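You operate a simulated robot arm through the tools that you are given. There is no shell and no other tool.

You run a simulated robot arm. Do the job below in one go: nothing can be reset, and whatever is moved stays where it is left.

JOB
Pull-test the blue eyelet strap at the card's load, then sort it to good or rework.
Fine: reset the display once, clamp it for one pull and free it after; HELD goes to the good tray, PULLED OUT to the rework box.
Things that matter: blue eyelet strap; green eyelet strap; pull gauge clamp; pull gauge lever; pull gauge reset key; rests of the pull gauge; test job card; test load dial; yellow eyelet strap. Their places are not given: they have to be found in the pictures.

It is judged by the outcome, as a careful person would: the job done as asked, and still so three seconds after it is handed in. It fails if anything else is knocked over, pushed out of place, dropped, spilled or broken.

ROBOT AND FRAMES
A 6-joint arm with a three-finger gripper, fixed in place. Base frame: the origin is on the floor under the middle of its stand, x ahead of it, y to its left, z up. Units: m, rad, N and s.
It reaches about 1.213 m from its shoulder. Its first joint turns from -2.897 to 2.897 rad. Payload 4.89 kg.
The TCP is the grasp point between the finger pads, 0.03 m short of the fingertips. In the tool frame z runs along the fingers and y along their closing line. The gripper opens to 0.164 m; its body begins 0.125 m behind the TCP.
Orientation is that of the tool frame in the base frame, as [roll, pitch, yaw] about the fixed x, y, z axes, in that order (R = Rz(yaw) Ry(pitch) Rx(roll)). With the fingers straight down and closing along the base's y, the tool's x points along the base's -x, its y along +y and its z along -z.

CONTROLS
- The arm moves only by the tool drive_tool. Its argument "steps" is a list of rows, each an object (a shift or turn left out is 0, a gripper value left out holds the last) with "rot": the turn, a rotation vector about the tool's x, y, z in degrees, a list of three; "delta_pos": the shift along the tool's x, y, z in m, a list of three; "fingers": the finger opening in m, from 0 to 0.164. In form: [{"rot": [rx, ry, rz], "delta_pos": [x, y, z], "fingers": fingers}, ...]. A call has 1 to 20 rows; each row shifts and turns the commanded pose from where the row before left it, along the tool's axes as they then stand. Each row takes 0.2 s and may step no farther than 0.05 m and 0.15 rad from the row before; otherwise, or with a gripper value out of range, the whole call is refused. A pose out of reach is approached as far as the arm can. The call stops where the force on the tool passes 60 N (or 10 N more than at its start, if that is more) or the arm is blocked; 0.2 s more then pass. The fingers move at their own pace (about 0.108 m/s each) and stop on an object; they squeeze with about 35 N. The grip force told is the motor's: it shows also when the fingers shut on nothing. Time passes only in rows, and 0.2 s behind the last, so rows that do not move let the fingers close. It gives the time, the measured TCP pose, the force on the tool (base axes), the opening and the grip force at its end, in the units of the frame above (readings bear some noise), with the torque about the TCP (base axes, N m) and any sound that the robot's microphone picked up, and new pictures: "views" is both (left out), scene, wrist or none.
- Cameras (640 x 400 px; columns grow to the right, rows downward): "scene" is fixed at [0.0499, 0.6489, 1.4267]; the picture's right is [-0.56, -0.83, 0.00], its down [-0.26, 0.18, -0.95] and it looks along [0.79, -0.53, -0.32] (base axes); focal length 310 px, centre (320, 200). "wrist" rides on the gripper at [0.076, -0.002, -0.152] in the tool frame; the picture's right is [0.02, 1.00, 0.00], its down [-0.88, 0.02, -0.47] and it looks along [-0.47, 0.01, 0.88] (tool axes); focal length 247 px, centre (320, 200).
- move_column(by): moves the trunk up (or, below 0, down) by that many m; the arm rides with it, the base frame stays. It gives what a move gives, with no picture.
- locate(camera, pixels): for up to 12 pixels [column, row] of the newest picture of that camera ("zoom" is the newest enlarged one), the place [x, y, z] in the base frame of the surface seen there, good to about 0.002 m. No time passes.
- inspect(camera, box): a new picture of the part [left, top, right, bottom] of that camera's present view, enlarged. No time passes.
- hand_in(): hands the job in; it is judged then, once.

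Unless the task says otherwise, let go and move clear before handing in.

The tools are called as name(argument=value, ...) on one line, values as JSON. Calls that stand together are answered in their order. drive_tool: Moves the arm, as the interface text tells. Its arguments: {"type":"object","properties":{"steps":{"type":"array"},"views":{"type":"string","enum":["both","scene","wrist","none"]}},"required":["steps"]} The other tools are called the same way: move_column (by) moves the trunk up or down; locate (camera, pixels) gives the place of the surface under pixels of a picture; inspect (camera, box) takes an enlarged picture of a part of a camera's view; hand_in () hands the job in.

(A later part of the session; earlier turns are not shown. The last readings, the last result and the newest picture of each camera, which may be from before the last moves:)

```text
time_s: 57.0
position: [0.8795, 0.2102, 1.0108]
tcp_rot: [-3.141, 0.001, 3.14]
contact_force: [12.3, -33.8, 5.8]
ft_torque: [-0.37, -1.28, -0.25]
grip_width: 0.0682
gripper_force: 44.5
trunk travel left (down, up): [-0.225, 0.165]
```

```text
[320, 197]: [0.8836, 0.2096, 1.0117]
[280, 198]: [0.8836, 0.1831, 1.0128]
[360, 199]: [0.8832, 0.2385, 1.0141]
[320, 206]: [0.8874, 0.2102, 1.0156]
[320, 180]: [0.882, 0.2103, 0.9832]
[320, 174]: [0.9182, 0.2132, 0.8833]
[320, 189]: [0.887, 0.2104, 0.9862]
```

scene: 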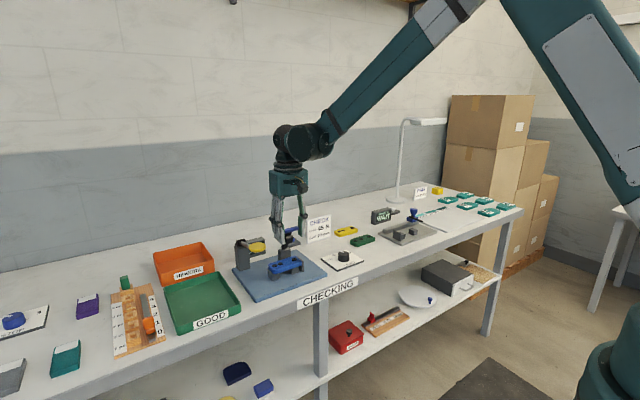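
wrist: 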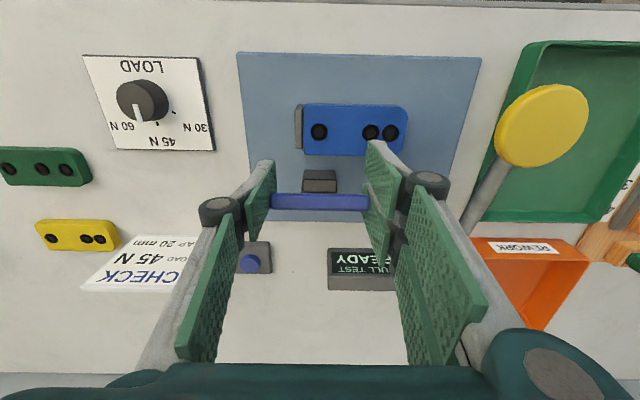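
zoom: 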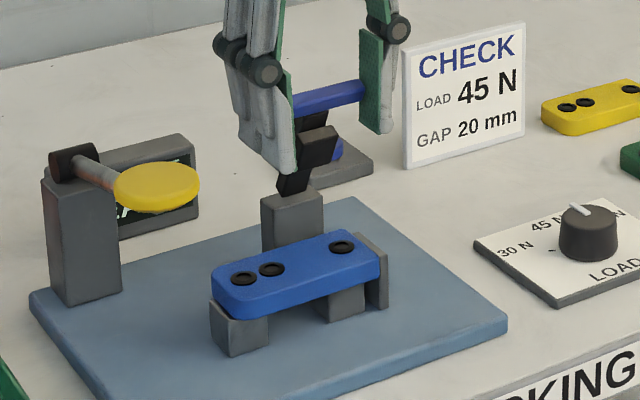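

The clamp is at about 28° and turns about a pivot near z 0.93 with radius about 0.088, so my arc was slightly wide. I'll relieve the side load and continue on the corrected arc to about 65°.

drive_tool(steps=[{"delta_pos": [0.003, -0.002, 0.004]}, {"delta_pos": [0.004, 0, 0.0052]}, {"delta_pos": [0.004, 0, 0.0052]}, {"delta_pos": [0.0045, 0, 0.0054]}, {"delta_pos": [0.0045, 0, 0.0054]}, {}])

inspect(camera="scene", box=[255, 210, 325, 290])

```text
time_s: 58.4
position: [0.8586, 0.2096, 0.9849]
tcp_rot: [-3.141, -0.001, -3.14]
contact_force: [2.6, -12.2, 13.3]
ft_torque: [0.22, -1.13, -0.2]
grip_width: 0.0678
gripper_force: 45.0
trunk travel left (down, up): [-0.225, 0.165]
```

scene: 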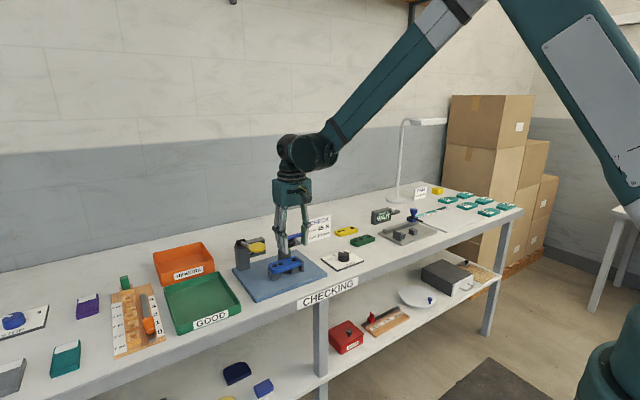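
wrist: 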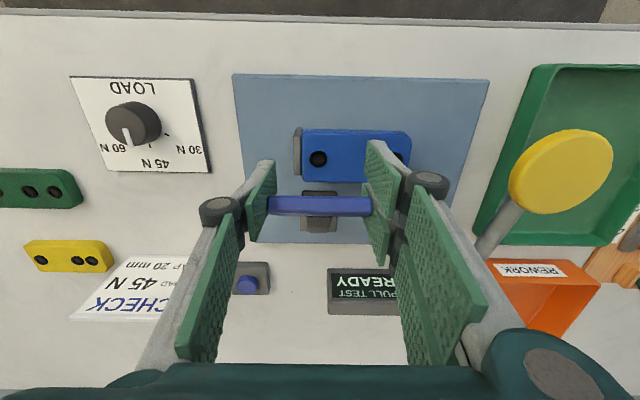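

```text
5.00 times, centred on (290, 250) of scene
```

zoom: 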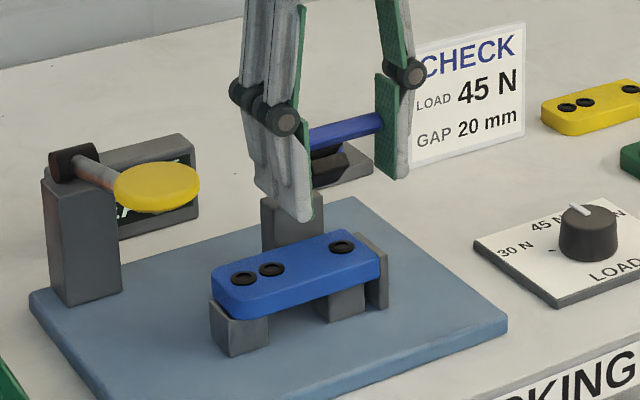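

locate(camera="wrist", pixels=[[320, 201], [320, 212], [320, 207], [285, 203], [360, 206], [320, 193], [320, 226]])

```text
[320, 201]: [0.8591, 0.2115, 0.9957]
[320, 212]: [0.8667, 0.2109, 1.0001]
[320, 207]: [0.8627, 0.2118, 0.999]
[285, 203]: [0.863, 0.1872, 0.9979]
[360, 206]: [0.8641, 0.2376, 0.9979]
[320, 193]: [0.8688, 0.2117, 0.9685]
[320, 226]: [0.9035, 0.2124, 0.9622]
```

The clamp is at about 46°. I'll continue to about 65°, then release and press the bar down from above.

drive_tool(steps=[{"delta_pos": [0.004, 0, 0.006]}, {"delta_pos": [0.004, -0.001, 0.006]}, {"delta_pos": [0.003, 0, 0.006]}, {}])

locate(camera="wrist", pixels=[[320, 195], [320, 200], [320, 205], [320, 210], [285, 203], [360, 206]])

```text
time_s: 59.4
position: [0.8471, 0.2103, 0.9675]
tcp_rot: [3.141, -0.001, 3.14]
contact_force: [1.0, 2.0, 13.2]
ft_torque: [0.16, -1.16, 0.13]
grip_width: 0.0673
gripper_force: 44.8
trunk travel left (down, up): [-0.225, 0.165]
```

scene: 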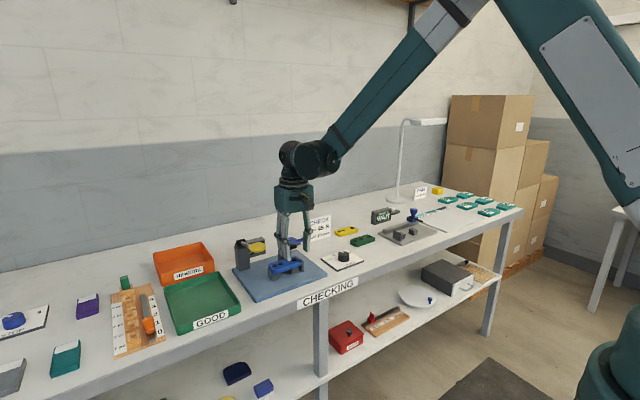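
wrist: 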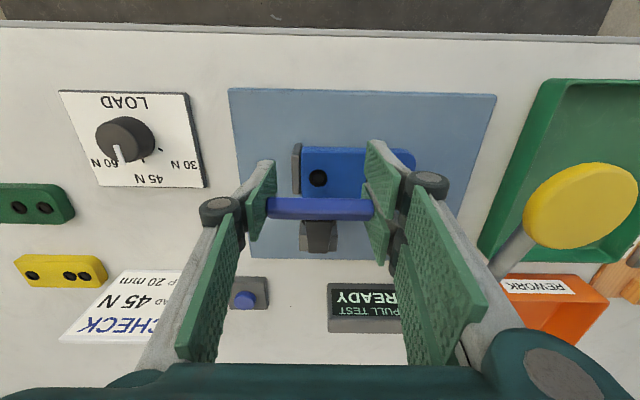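

```text
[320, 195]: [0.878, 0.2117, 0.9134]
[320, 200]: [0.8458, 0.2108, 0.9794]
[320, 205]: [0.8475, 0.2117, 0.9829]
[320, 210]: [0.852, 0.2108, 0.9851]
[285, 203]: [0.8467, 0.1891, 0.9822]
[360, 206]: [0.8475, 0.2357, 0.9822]
```

The clamp is at about 60° with light forces. I'll take it a bit further, keeping the tips above the strap.

drive_tool(steps=[{"delta_pos": [0.002, 0, 0.006]}, {"delta_pos": [0.002, 0, 0.006]}, {"delta_pos": [0.001, 0, 0.004]}, {}])

inspect(camera="scene", box=[255, 210, 325, 290])

locate(camera="wrist", pixels=[[320, 200], [320, 205], [320, 210], [285, 205], [360, 206], [320, 195]])

```text
time_s: 60.4
position: [0.8418, 0.2102, 0.9511]
tcp_rot: [-3.142, 0.0, -3.141]
contact_force: [-11.5, 23.7, 16.1]
ft_torque: [0.13, -1.17, 0.54]
grip_width: 0.0678
gripper_force: 44.9
trunk travel left (down, up): [-0.225, 0.165]
```

scene: 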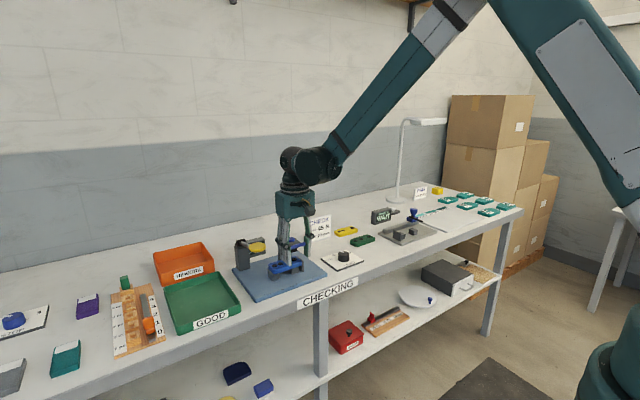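
wrist: 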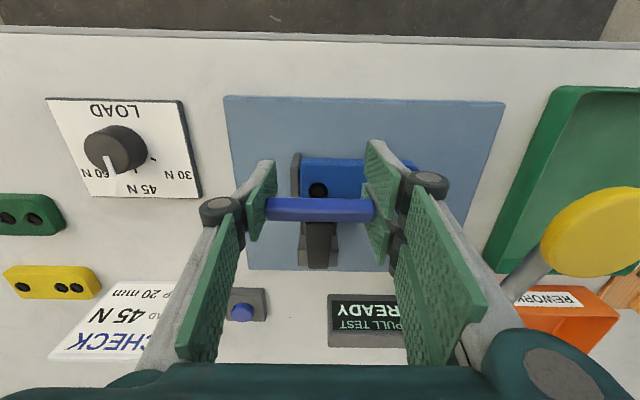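

```text
5.00 times, centred on (290, 250) of scene
```

zoom: 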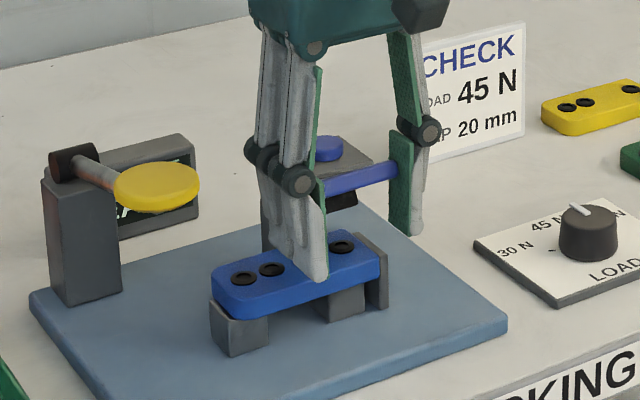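

```text
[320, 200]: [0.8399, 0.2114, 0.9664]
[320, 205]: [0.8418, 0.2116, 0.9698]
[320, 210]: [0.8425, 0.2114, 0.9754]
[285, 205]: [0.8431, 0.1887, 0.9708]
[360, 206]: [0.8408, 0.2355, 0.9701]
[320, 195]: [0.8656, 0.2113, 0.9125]
```

The clamp is at about 70°, with the fingertips 9 mm above the strap. I'll release, rise and close, then press the bar down from above.

drive_tool(steps=[{"fingers": 0.09}, {"fingers": 0.1}, {"delta_pos": [0, 0, -0.03]}, {"delta_pos": [0, 0, -0.04]}, {"delta_pos": [0, 0, -0.02], "fingers": 0.0}, {}, {}, {}])

inspect(camera="scene", box=[255, 210, 325, 290])

```text
time_s: 62.2
position: [0.8432, 0.2084, 1.0402]
tcp_rot: [-3.141, 0.001, -3.141]
contact_force: [1.2, 0.1, -0.6]
ft_torque: [-0.03, 0.03, 0.02]
grip_width: 0.0001
gripper_force: 34.8
trunk travel left (down, up): [-0.225, 0.165]
```

scene: 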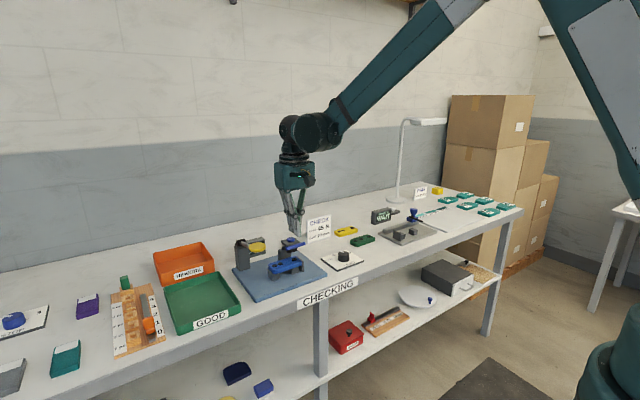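
wrist: 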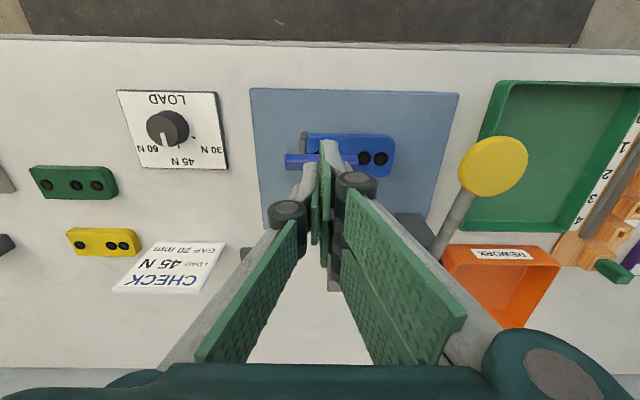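

```text
5.00 times, centred on (290, 250) of scene
```

zoom: 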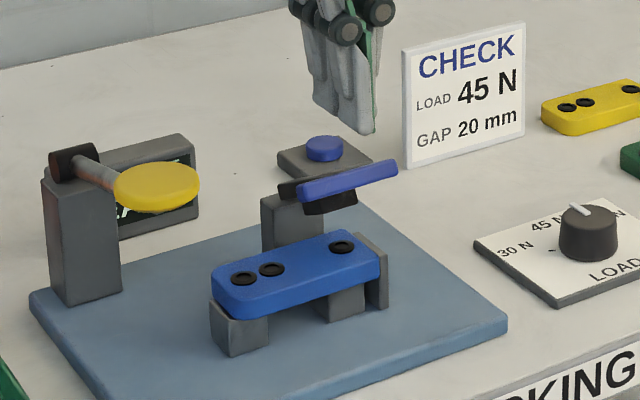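

The clamp holds by itself at about 70°. I'll press down on the bar at (0.844, 0.211) with the closed fingers.

drive_tool(steps=[{"delta_pos": [-0.001, 0.0025, 0.02]}, {"delta_pos": [0, 0, 0.014]}, {"delta_pos": [0, 0, 0.005]}, {"delta_pos": [0.0005, 0, 0.005]}, {"delta_pos": [0.0005, 0, 0.005]}, {"delta_pos": [0.0005, 0, 0.005]}, {}])

inspect(camera="scene", box=[255, 210, 325, 290])

```text
time_s: 63.8
position: [0.8423, 0.211, 0.9868]
tcp_rot: [-3.141, 0.001, -3.14]
contact_force: [-0.2, 0.3, 0.0]
ft_torque: [0.0, 0.04, 0.01]
grip_width: 0.0
gripper_force: 44.9
trunk travel left (down, up): [-0.225, 0.165]
```

scene: 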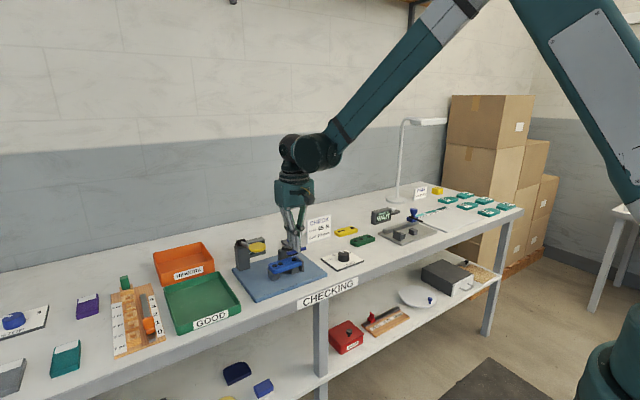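
wrist: 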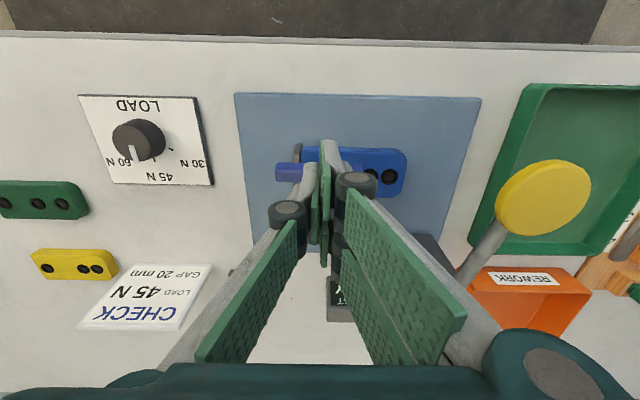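

```text
5.00 times, centred on (290, 250) of scene
```

zoom: 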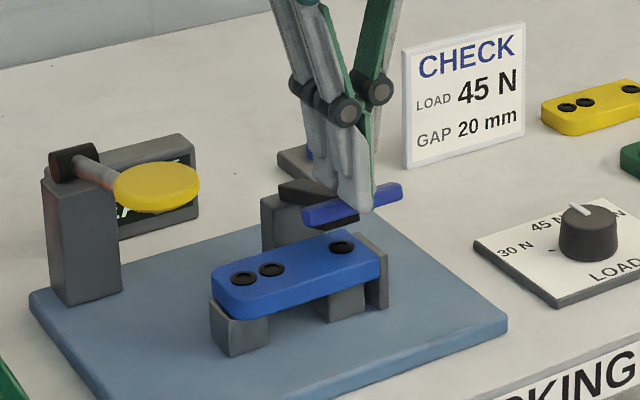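

The bar is moving down under light pressure. I'll keep pressing in small steps until it clamps.

drive_tool(steps=[{"delta_pos": [0.0005, 0, 0.004]}, {"delta_pos": [0.0005, 0, 0.004]}, {"delta_pos": [0, 0, 0.004]}, {}])

inspect(camera="scene", box=[255, 210, 325, 290])

```text
time_s: 64.8
position: [0.8423, 0.21, 0.9738]
tcp_rot: [-3.141, -0.001, -3.142]
contact_force: [0.3, -0.5, 0.0]
ft_torque: [0.01, 0.0, 0.02]
grip_width: 0.0
gripper_force: 44.6
trunk travel left (down, up): [-0.225, 0.165]
```

scene: 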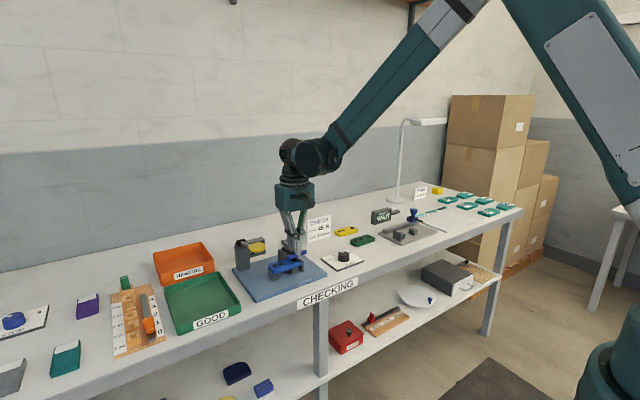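
wrist: 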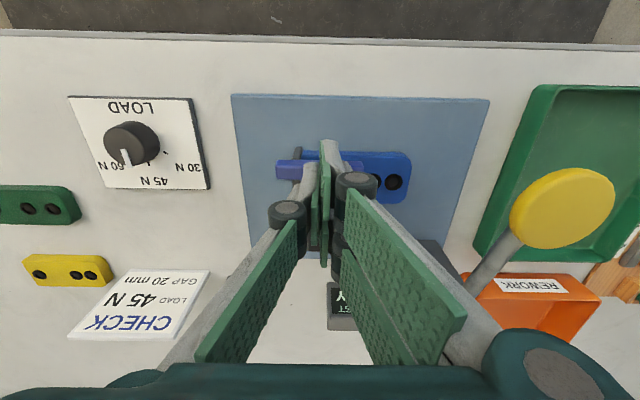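

```text
5.00 times, centred on (290, 250) of scene
```

zoom: 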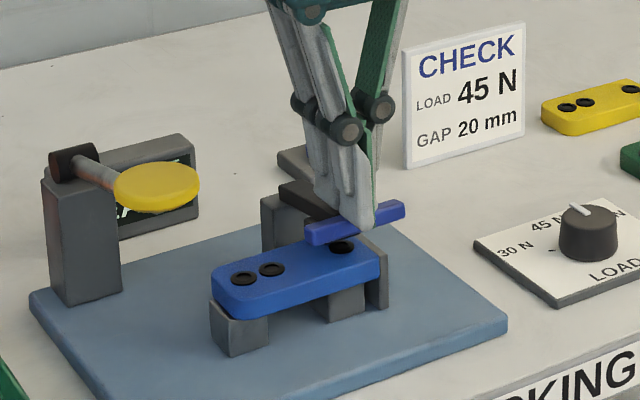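

drive_tool(steps=[{"delta_pos": [0, 0, 0.003]}, {"delta_pos": [0, 0, 0.003]}, {"delta_pos": [0, 0, 0.002]}, {}], views="wrist")

inspect(camera="scene", box=[255, 210, 325, 290])

```text
time_s: 65.8
position: [0.842, 0.2105, 0.967]
tcp_rot: [-3.142, -0.002, 3.141]
contact_force: [0.7, 0.8, -0.4]
ft_torque: [-0.02, 0.03, 0.03]
grip_width: 0.0
gripper_force: 44.4
trunk travel left (down, up): [-0.225, 0.165]
```

wrist: 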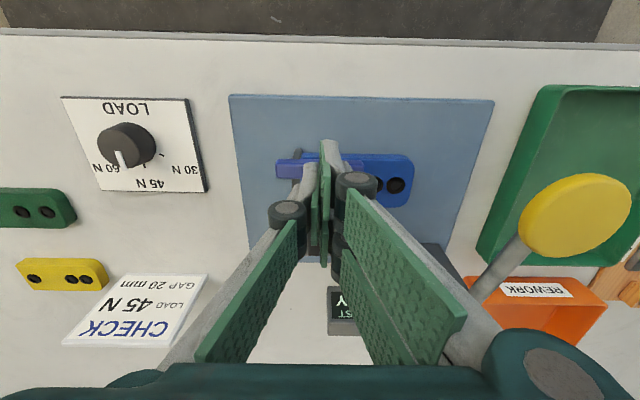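

```text
5.00 times, centred on (290, 250) of scene
```

zoom: 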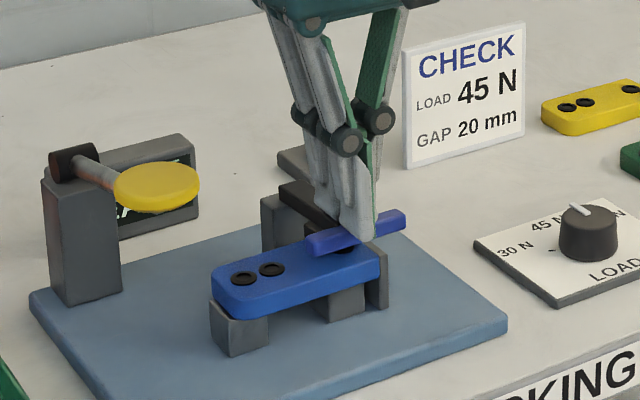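

Still light. I'll press further in 2 mm steps.

drive_tool(steps=[{"delta_pos": [0, 0, 0.002]}, {"delta_pos": [0, 0, 0.002]}, {}], views="none")

inspect(camera="scene", box=[255, 210, 325, 290])

```text
time_s: 66.6
position: [0.8398, 0.2102, 0.9638]
tcp_rot: [3.141, 0.0, -3.141]
contact_force: [2.6, -0.3, 17.3]
ft_torque: [-0.01, 0.08, 0.01]
grip_width: 0.0062
gripper_force: 44.9
trunk travel left (down, up): [-0.225, 0.165]
```

```text
5.00 times, centred on (290, 250) of scene
```

zoom: 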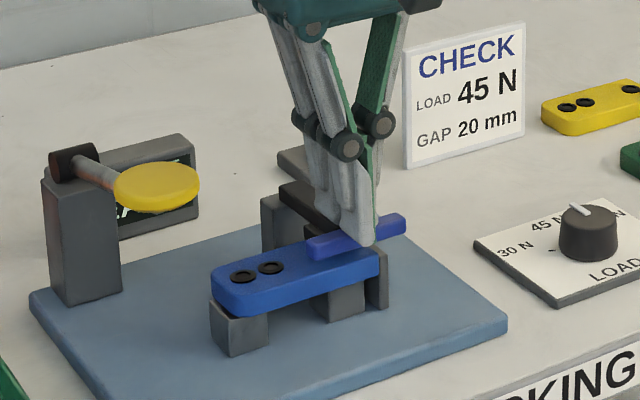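

Now there's 17 N of resistance, so the clamp is touching the strap. I'll press a little harder to seat it.

drive_tool(steps=[{"delta_pos": [0, 0, 0.0015]}, {"delta_pos": [0, 0, 0.001]}, {}], views="none")

```text
time_s: 67.4
position: [0.8415, 0.2098, 0.9625]
tcp_rot: [3.141, 0.003, -3.14]
contact_force: [17.5, -1.8, 57.3]
ft_torque: [-0.09, 0.17, -0.03]
grip_width: 0.0061
gripper_force: 45.1
trunk travel left (down, up): [-0.225, 0.165]
```

57 N with no further travel, so it's fully down. I'll lift off and check that the clamp stays closed.

drive_tool(steps=[{"delta_pos": [0, 0, -0.004]}, {"delta_pos": [0, 0, -0.03]}, {"delta_pos": [0, 0, -0.04]}, {"delta_pos": [0, 0, -0.045]}, {"delta_pos": [0.03, 0, -0.02]}, {"delta_pos": [0.03, 0, 0]}, {"delta_pos": [0.03, 0, 0], "fingers": 0.1}, {}])

inspect(camera="scene", box=[225, 215, 325, 295])

inspect(camera="wrist", box=[220, 130, 440, 270])

```text
time_s: 69.2
position: [0.7506, 0.2097, 1.101]
tcp_rot: [3.141, -0.001, -3.141]
contact_force: [-0.6, 0.1, 0.7]
ft_torque: [0.03, -0.07, -0.03]
grip_width: 0.0998
gripper_force: 0.0
trunk travel left (down, up): [-0.225, 0.165]
```

scene: 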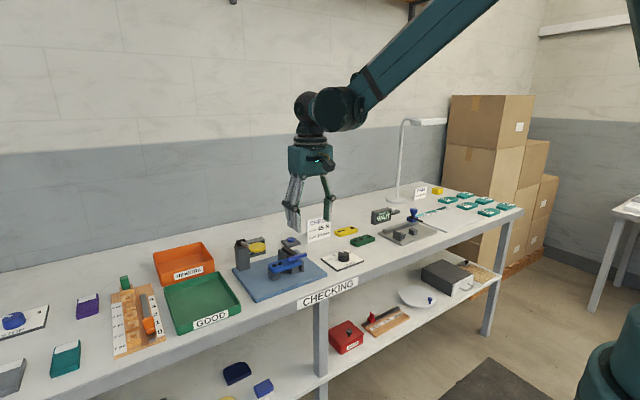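
wrist: 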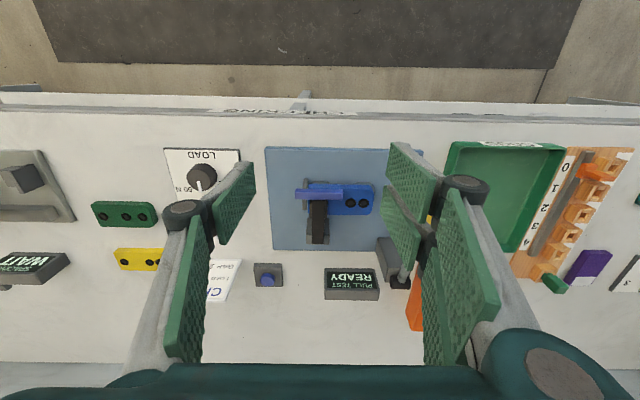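

```text
5.00 times, centred on (275, 255) of scene
```

zoom: 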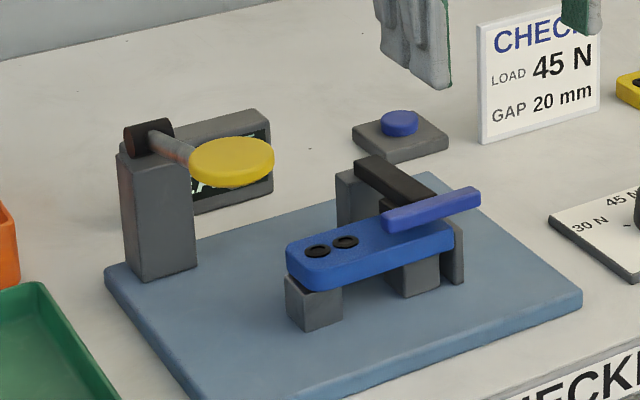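

```text
2.86 times, centred on (330, 200) of wrist
```

zoom: 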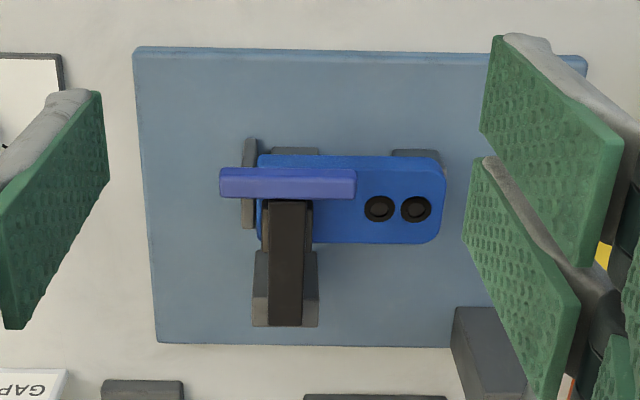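

The clamp stays closed on the strap and the display still reads READY. Next is the yellow lever; I'll move to view it closely.

drive_tool(steps=[{"delta_pos": [0, 0.045, -0.01]}, {"delta_pos": [0, 0.045, -0.01]}, {"delta_pos": [0, 0.045, -0.01]}, {}])

inspect(camera="wrist", box=[230, 120, 410, 300])

```text
time_s: 70.2
position: [0.7535, 0.3474, 1.1268]
tcp_rot: [3.14, 0.001, -3.141]
contact_force: [0.8, 0.3, 0.0]
ft_torque: [-0.07, -0.02, -0.03]
grip_width: 0.1002
gripper_force: 0.1
trunk travel left (down, up): [-0.225, 0.165]
```

scene: 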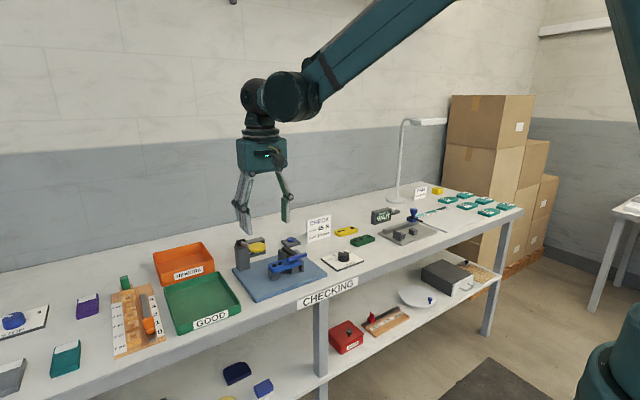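
wrist: 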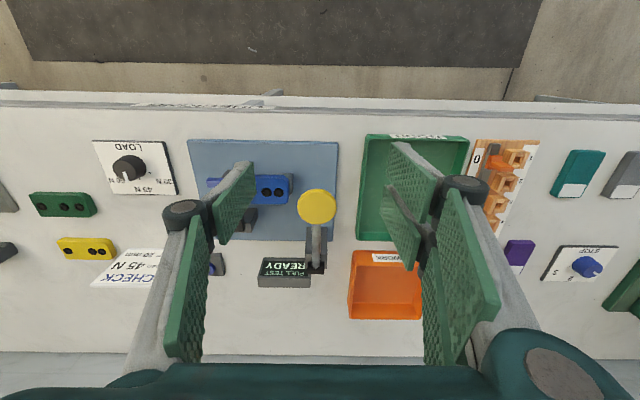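

```text
2.22 times, centred on (320, 210) of wrist
```

zoom: 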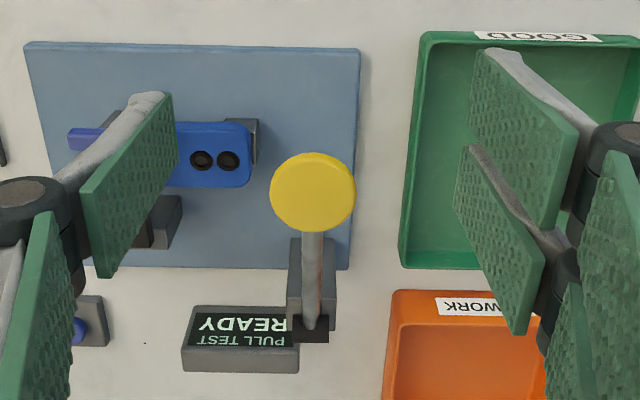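

locate(camera="zoom", pixels=[[313, 192], [273, 195], [353, 195], [313, 155], [313, 228], [313, 270], [313, 310], [310, 338], [410, 40], [405, 150], [402, 260], [360, 60]])

locate(camera="wrist", pixels=[[363, 137], [466, 142], [360, 238], [400, 150], [372, 200], [440, 148], [352, 255], [350, 314], [418, 318], [385, 290], [395, 262], [466, 160]])

```text
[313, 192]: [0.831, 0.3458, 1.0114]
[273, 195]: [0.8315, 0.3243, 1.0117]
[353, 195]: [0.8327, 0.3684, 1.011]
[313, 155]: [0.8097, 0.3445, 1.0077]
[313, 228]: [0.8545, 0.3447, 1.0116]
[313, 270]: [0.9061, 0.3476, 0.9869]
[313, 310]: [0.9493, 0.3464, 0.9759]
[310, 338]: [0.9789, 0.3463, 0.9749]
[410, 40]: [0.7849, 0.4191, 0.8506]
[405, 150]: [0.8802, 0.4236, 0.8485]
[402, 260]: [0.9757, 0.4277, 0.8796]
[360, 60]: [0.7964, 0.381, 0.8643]
```

```text
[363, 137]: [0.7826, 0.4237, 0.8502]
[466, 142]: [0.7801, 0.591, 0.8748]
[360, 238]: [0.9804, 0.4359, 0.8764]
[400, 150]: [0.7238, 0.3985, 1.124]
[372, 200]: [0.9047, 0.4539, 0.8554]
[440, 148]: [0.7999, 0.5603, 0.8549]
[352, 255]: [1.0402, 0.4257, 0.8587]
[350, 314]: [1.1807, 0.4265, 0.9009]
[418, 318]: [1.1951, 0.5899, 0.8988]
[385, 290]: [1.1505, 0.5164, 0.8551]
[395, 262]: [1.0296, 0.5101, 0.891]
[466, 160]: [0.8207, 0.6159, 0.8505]
```

The pad centre is (0.833, 0.346) with its top at z 1.011 and the pivot near (0.968, 0.97). I'll close the fingers and move just above it.

drive_tool(steps=[{"delta_pos": [-0.04, -0.0007, 0], "fingers": 0.0}, {"delta_pos": [-0.0395, -0.0007, 0]}, {"delta_pos": [0, 0, 0.03]}, {"delta_pos": [0, 0, 0.03]}, {}, {}])

inspect(camera="scene", box=[225, 200, 325, 290])

```text
time_s: 71.6
position: [0.8306, 0.3455, 1.0694]
tcp_rot: [-3.141, -0.001, -3.139]
contact_force: [0.3, 0.0, 0.0]
ft_torque: [0.0, 0.03, 0.01]
grip_width: 0.0
gripper_force: 34.5
trunk travel left (down, up): [-0.225, 0.165]
```

scene: 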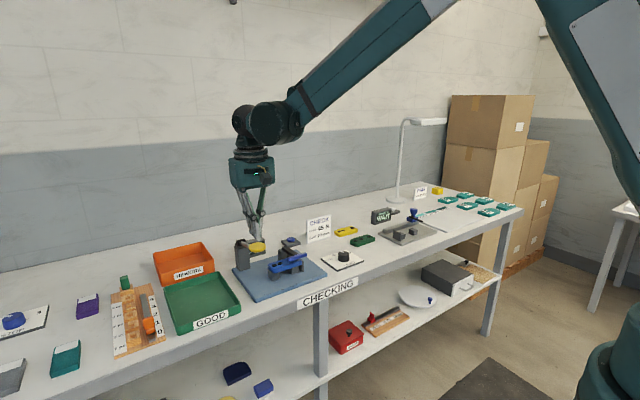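
wrist: 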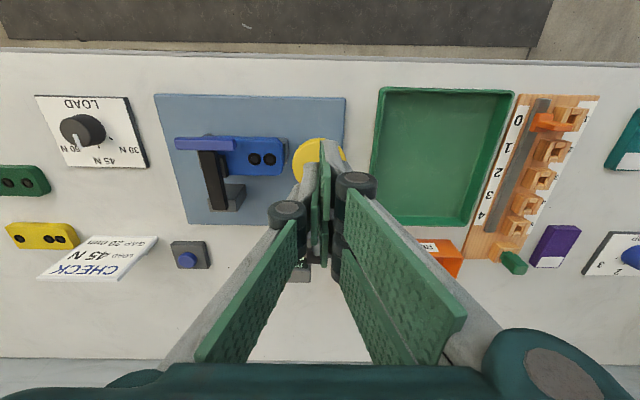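

```text
4.44 times, centred on (275, 245) of scene
```

zoom: 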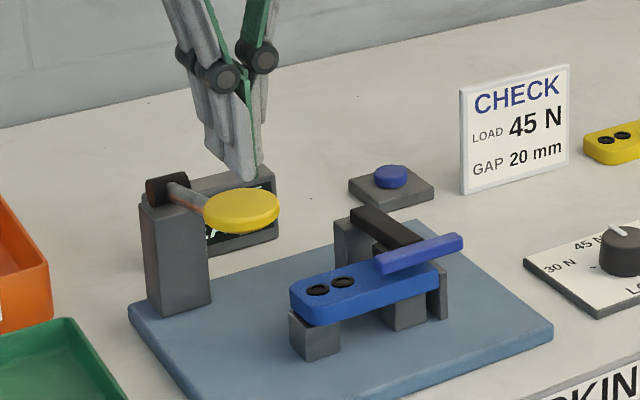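

The closed fingertips are just above the yellow pad. I'll press it down in steps and watch the force and display.

drive_tool(steps=[{"delta_pos": [-0.001, 0, 0.02]}, {"delta_pos": [0, 0, 0.008]}, {"delta_pos": [0, 0, 0.006]}, {"delta_pos": [0, 0, 0.006]}, {"delta_pos": [0, 0, 0.006]}, {}])

inspect(camera="scene", box=[225, 200, 325, 290])

```text
time_s: 73.0
position: [0.8319, 0.3446, 1.0241]
tcp_rot: [3.14, 0.001, -3.141]
contact_force: [-0.1, -0.8, 0.0]
ft_torque: [-0.03, -0.03, 0.01]
grip_width: 0.0
gripper_force: 44.7
trunk travel left (down, up): [-0.225, 0.165]
```

scene: 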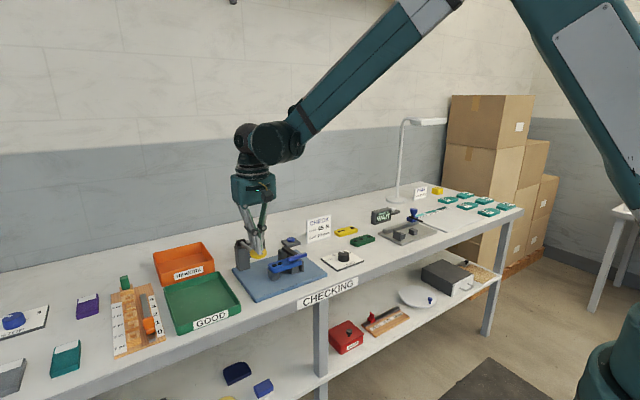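
wrist: 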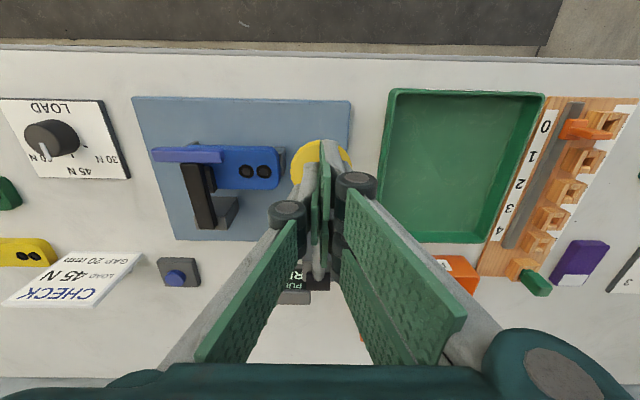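

```text
4.44 times, centred on (275, 245) of scene
```

zoom: 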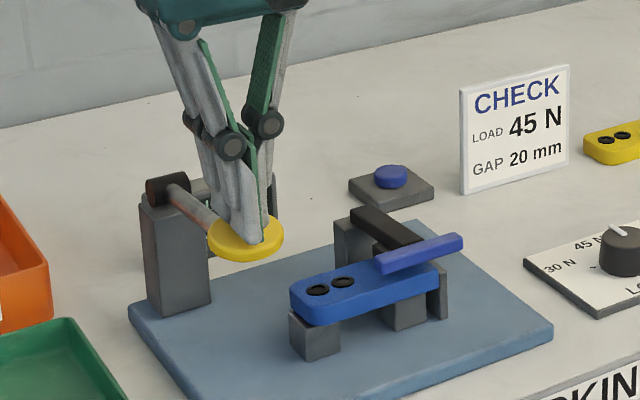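

The lever is following easily. I'll keep pressing down steadily.

drive_tool(steps=[{"delta_pos": [0, 0, 0.006]}, {"delta_pos": [0, 0, 0.006]}, {"delta_pos": [0, 0, 0.006]}, {"delta_pos": [0, 0, 0.006]}, {}])

inspect(camera="scene", box=[225, 200, 325, 290])

inspect(camera="wrist", box=[240, 240, 360, 320])

```text
time_s: 74.2
position: [0.8332, 0.3442, 0.9984]
tcp_rot: [3.14, 0.0, 3.14]
contact_force: [0.4, 0.0, 2.8]
ft_torque: [0.01, -0.05, -0.05]
grip_width: 0.0
gripper_force: 44.9
trunk travel left (down, up): [-0.225, 0.165]
```

scene: 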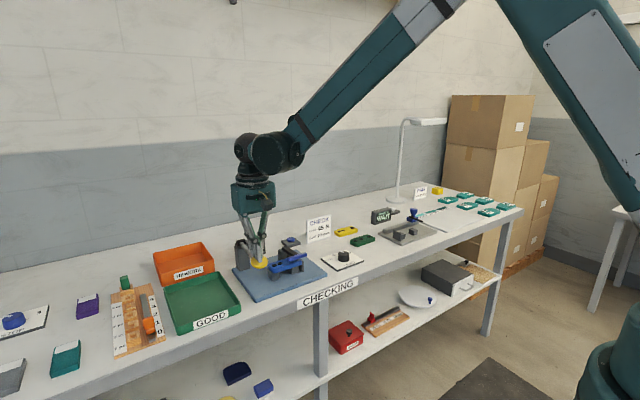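
wrist: 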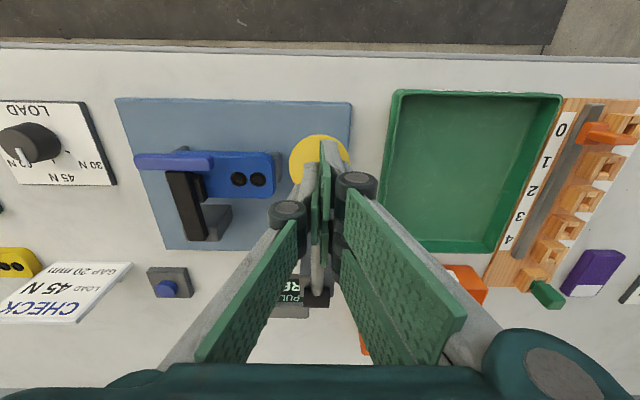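

```text
4.44 times, centred on (275, 245) of scene
```

zoom: 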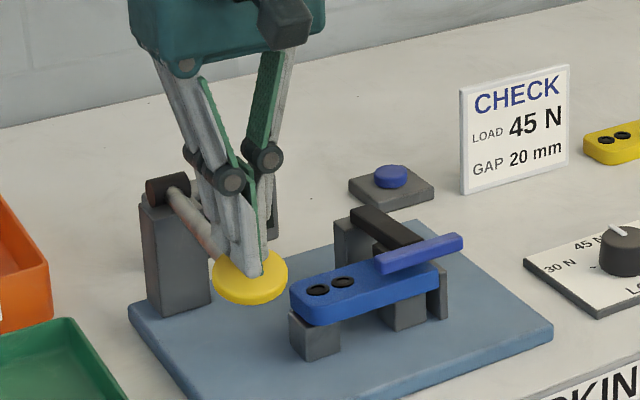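

```text
5.00 times, centred on (300, 280) of wrist
```

zoom: 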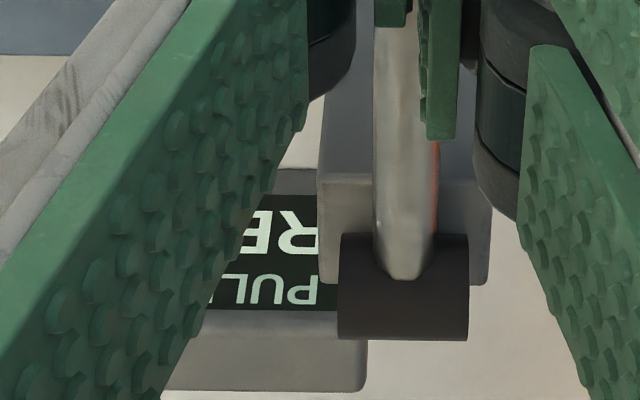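

Still READY, so I'll keep going in the same stroke.

drive_tool(steps=[{"delta_pos": [-0.0005, 0, 0.006]}, {"delta_pos": [-0.001, 0, 0.006]}, {"delta_pos": [-0.001, 0, 0.006]}, {"delta_pos": [-0.0015, 0, 0.006]}, {}])

inspect(camera="scene", box=[225, 200, 325, 290])

inspect(camera="wrist", box=[240, 240, 360, 320])

```text
time_s: 75.4
position: [0.8361, 0.3452, 0.9769]
tcp_rot: [3.141, 0.001, -3.142]
contact_force: [-0.3, 4.9, 36.4]
ft_torque: [0.12, -0.41, 0.1]
grip_width: 0.006
gripper_force: 45.0
trunk travel left (down, up): [-0.225, 0.165]
```

scene: 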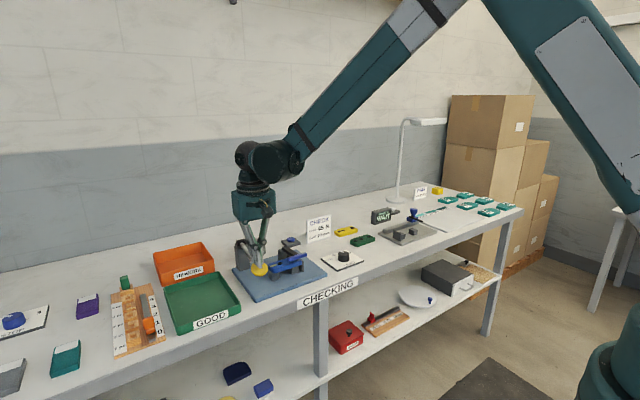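
wrist: 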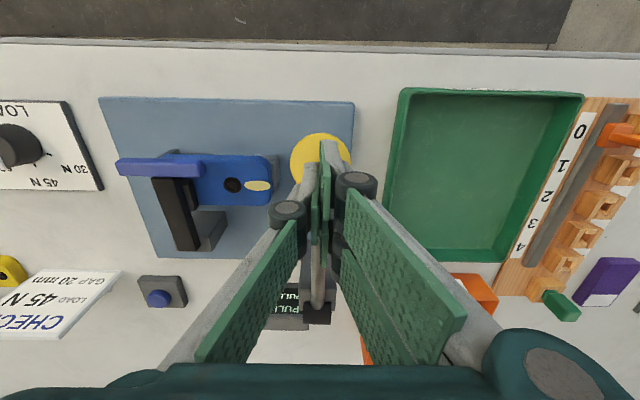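

```text
4.44 times, centred on (275, 245) of scene
```

zoom: 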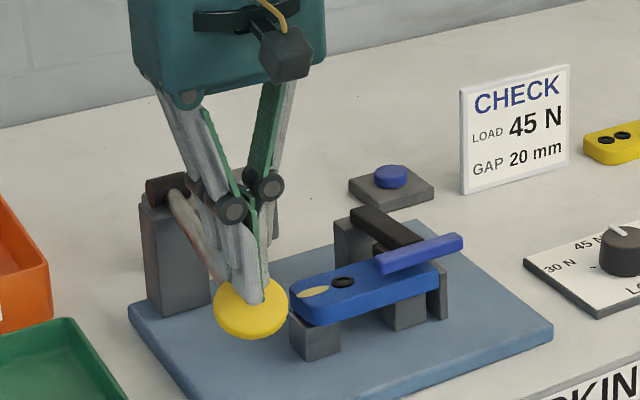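

```text
5.00 times, centred on (300, 280) of wrist
```

zoom: 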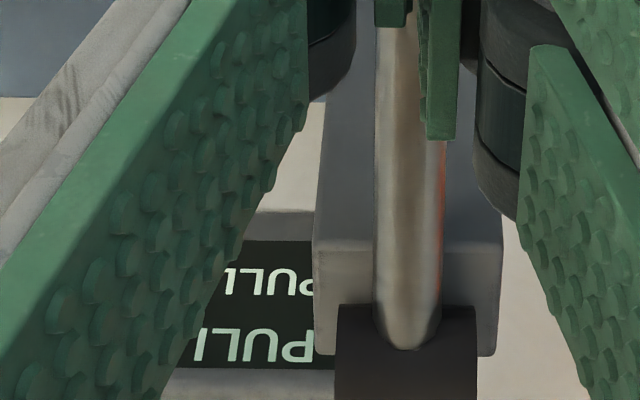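

The display's main line now starts "PULL…" and the end eyelet shows a torn hole at (258,185). The stroke has hit its stop at 36 N. I'll lift off and read the display.

drive_tool(steps=[{"delta_pos": [0, 0, -0.01]}, {"delta_pos": [0, 0, -0.03]}, {"delta_pos": [0, 0, -0.04]}, {"delta_pos": [0, 0, -0.04]}, {"delta_pos": [0.04, 0, -0.02]}, {"delta_pos": [0.03, 0, 0]}, {}])

inspect(camera="scene", box=[225, 200, 325, 290])

inspect(camera="wrist", box=[140, 120, 380, 320])

```text
time_s: 77.0
position: [0.7652, 0.3439, 1.1156]
tcp_rot: [3.141, -0.001, 3.142]
contact_force: [-1.6, -0.5, 0.7]
ft_torque: [0.05, -0.18, 0.0]
grip_width: 0.0
gripper_force: 44.3
trunk travel left (down, up): [-0.225, 0.165]
```

scene: 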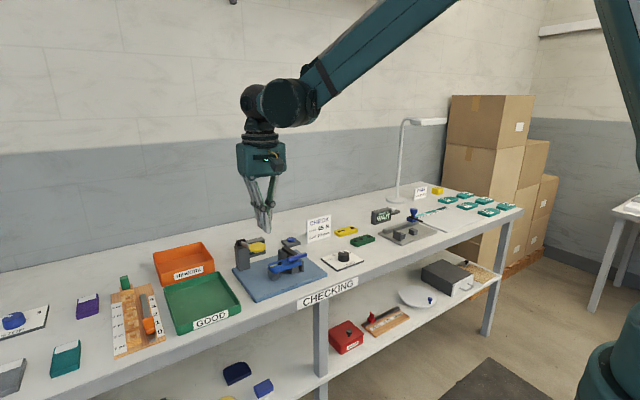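
wrist: 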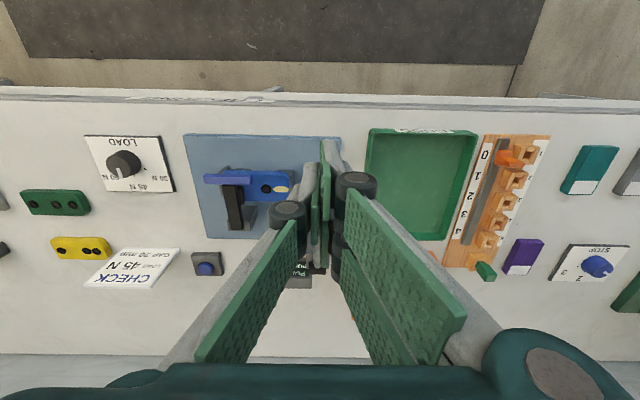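

```text
4.44 times, centred on (275, 245) of scene
```

zoom: 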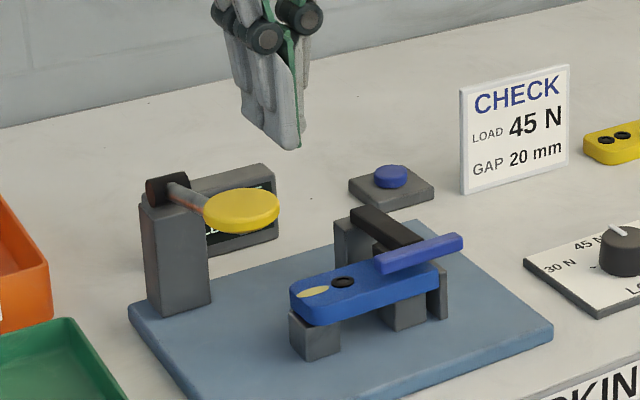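

```text
2.00 times, centred on (260, 220) of wrist
```

zoom: 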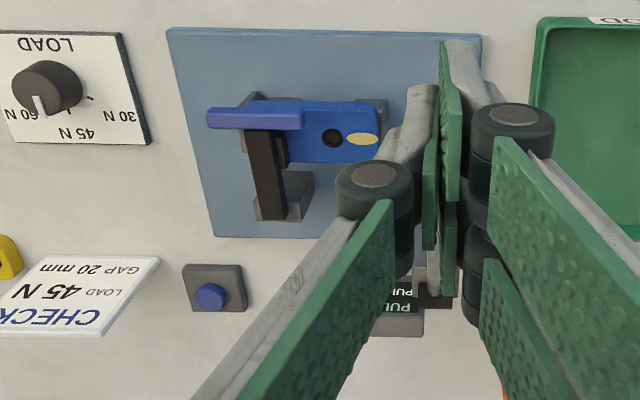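

The lever has sprung back. I'll open the fingers and move in front of the clamp to read the display fully and measure the bar.

drive_tool(steps=[{"delta_pos": [0, -0.045, 0], "fingers": 0.11}, {"delta_pos": [0, -0.045, 0]}, {"delta_pos": [0, -0.043, 0]}, {}, {}])

inspect(camera="wrist", box=[230, 130, 410, 310])

```text
time_s: 78.2
position: [0.7659, 0.2123, 1.117]
tcp_rot: [3.141, 0.0, -3.141]
contact_force: [0.2, 0.7, 0.3]
ft_torque: [0.06, 0.06, -0.02]
grip_width: 0.1097
gripper_force: 0.1
trunk travel left (down, up): [-0.225, 0.165]
```

scene: 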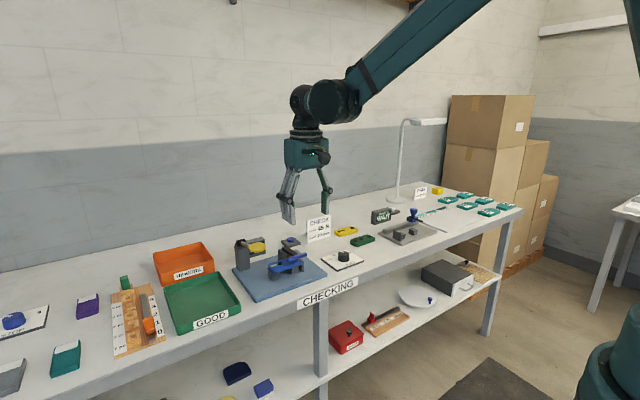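
wrist: 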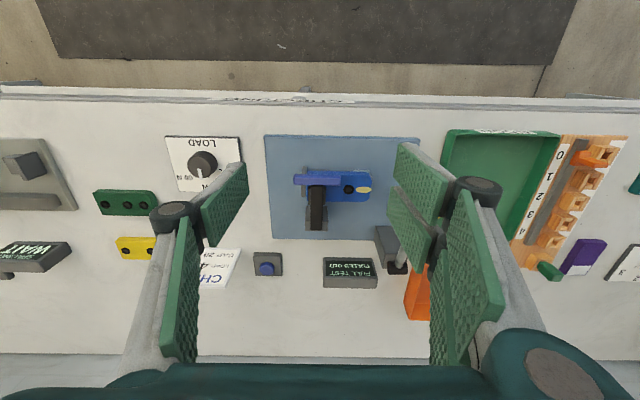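

```text
2.22 times, centred on (320, 220) of wrist
```

zoom: 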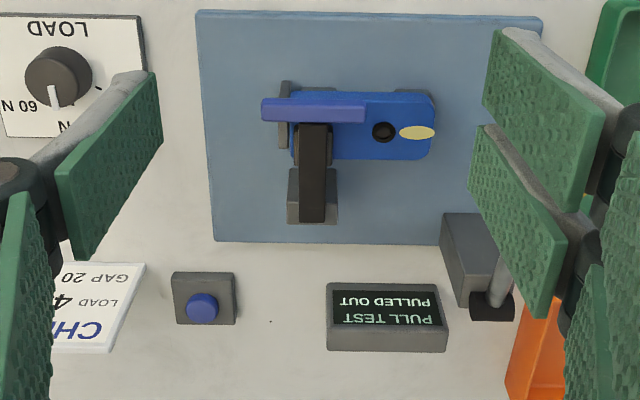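

The display reads "PULL TEST / PULLED OUT", so the strap goes to the rework box after the clamp is freed. I'll locate the closed clamp bar.

locate(camera="zoom", pixels=[[265, 108], [362, 113], [313, 103], [313, 119], [313, 140], [313, 200], [310, 215], [265, 120], [400, 97], [400, 155], [435, 120], [330, 95]])

locate(camera="scene", pixels=[[290, 240], [283, 265], [300, 258], [291, 262], [282, 262], [303, 256]])

inspect(camera="scene", box=[262, 230, 322, 285])

```text
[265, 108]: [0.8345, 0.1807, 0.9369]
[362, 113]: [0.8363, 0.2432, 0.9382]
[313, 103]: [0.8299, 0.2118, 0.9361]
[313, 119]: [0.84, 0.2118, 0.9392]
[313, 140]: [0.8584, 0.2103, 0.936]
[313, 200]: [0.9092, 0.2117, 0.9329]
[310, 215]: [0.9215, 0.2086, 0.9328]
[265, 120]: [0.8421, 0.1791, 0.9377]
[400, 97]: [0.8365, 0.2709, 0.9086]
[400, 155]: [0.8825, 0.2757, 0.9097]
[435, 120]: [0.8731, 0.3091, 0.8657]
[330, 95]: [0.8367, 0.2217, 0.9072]
```

```text
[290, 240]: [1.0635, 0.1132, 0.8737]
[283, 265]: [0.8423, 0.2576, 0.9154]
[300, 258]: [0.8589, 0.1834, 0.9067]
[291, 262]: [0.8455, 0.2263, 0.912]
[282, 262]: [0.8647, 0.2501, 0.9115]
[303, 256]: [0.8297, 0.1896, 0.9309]
```

```text
7.27 times, centred on (292, 258) of scene
```

zoom: 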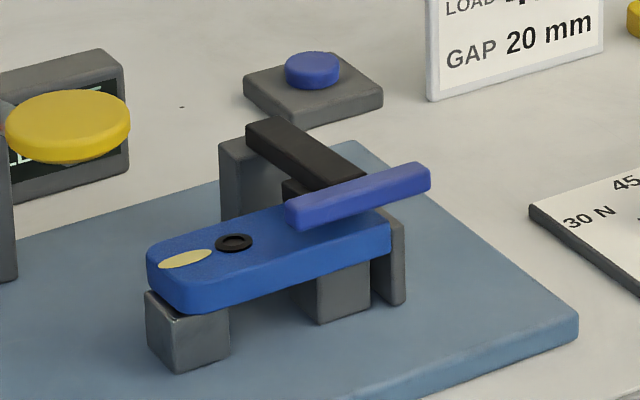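

The bar is centred at (0.836, 0.211) with its top at z 0.938, and the pad rests on the strap. I'll come down over its ends, keeping the tips above the strap.

drive_tool(steps=[{"delta_pos": [-0.035, -0.0007, 0.02], "fingers": 0.09}, {"delta_pos": [-0.0335, -0.0006, 0.02]}, {"delta_pos": [0, 0, 0.04]}, {"delta_pos": [0, 0, 0.04]}, {"delta_pos": [0, 0, 0.03]}, {}])

inspect(camera="scene", box=[250, 200, 330, 290])

```text
time_s: 79.6
position: [0.8347, 0.2107, 0.966]
tcp_rot: [3.141, 0.0, 3.141]
contact_force: [0.1, 0.0, 0.0]
ft_torque: [-0.03, 0.05, 0.01]
grip_width: 0.09
gripper_force: 0.1
trunk travel left (down, up): [-0.225, 0.165]
```

scene: 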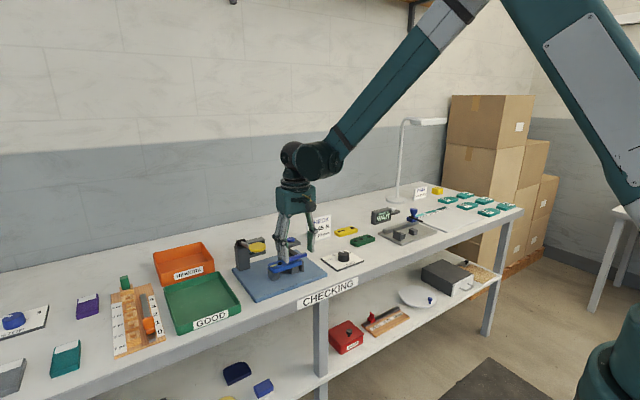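
wrist: 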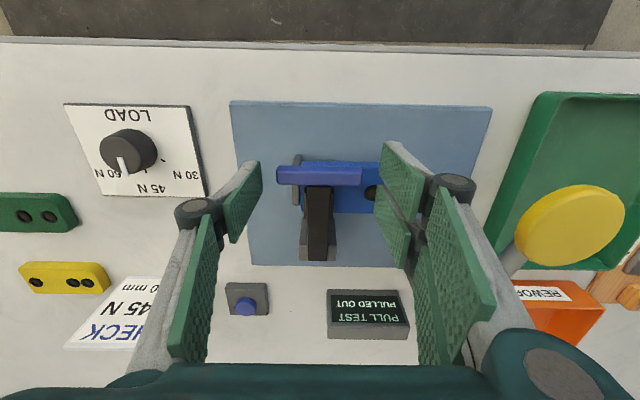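

```text
4.44 times, centred on (290, 245) of scene
```

zoom: 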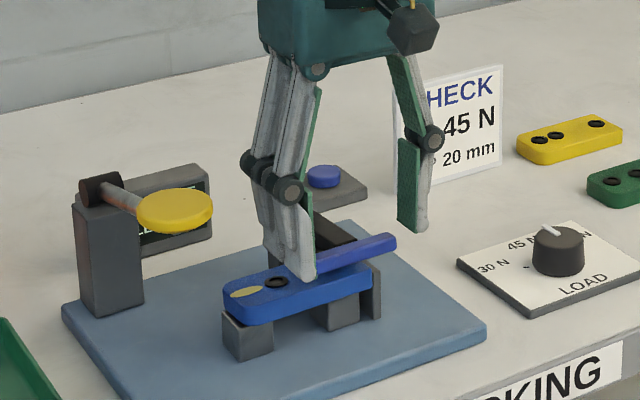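

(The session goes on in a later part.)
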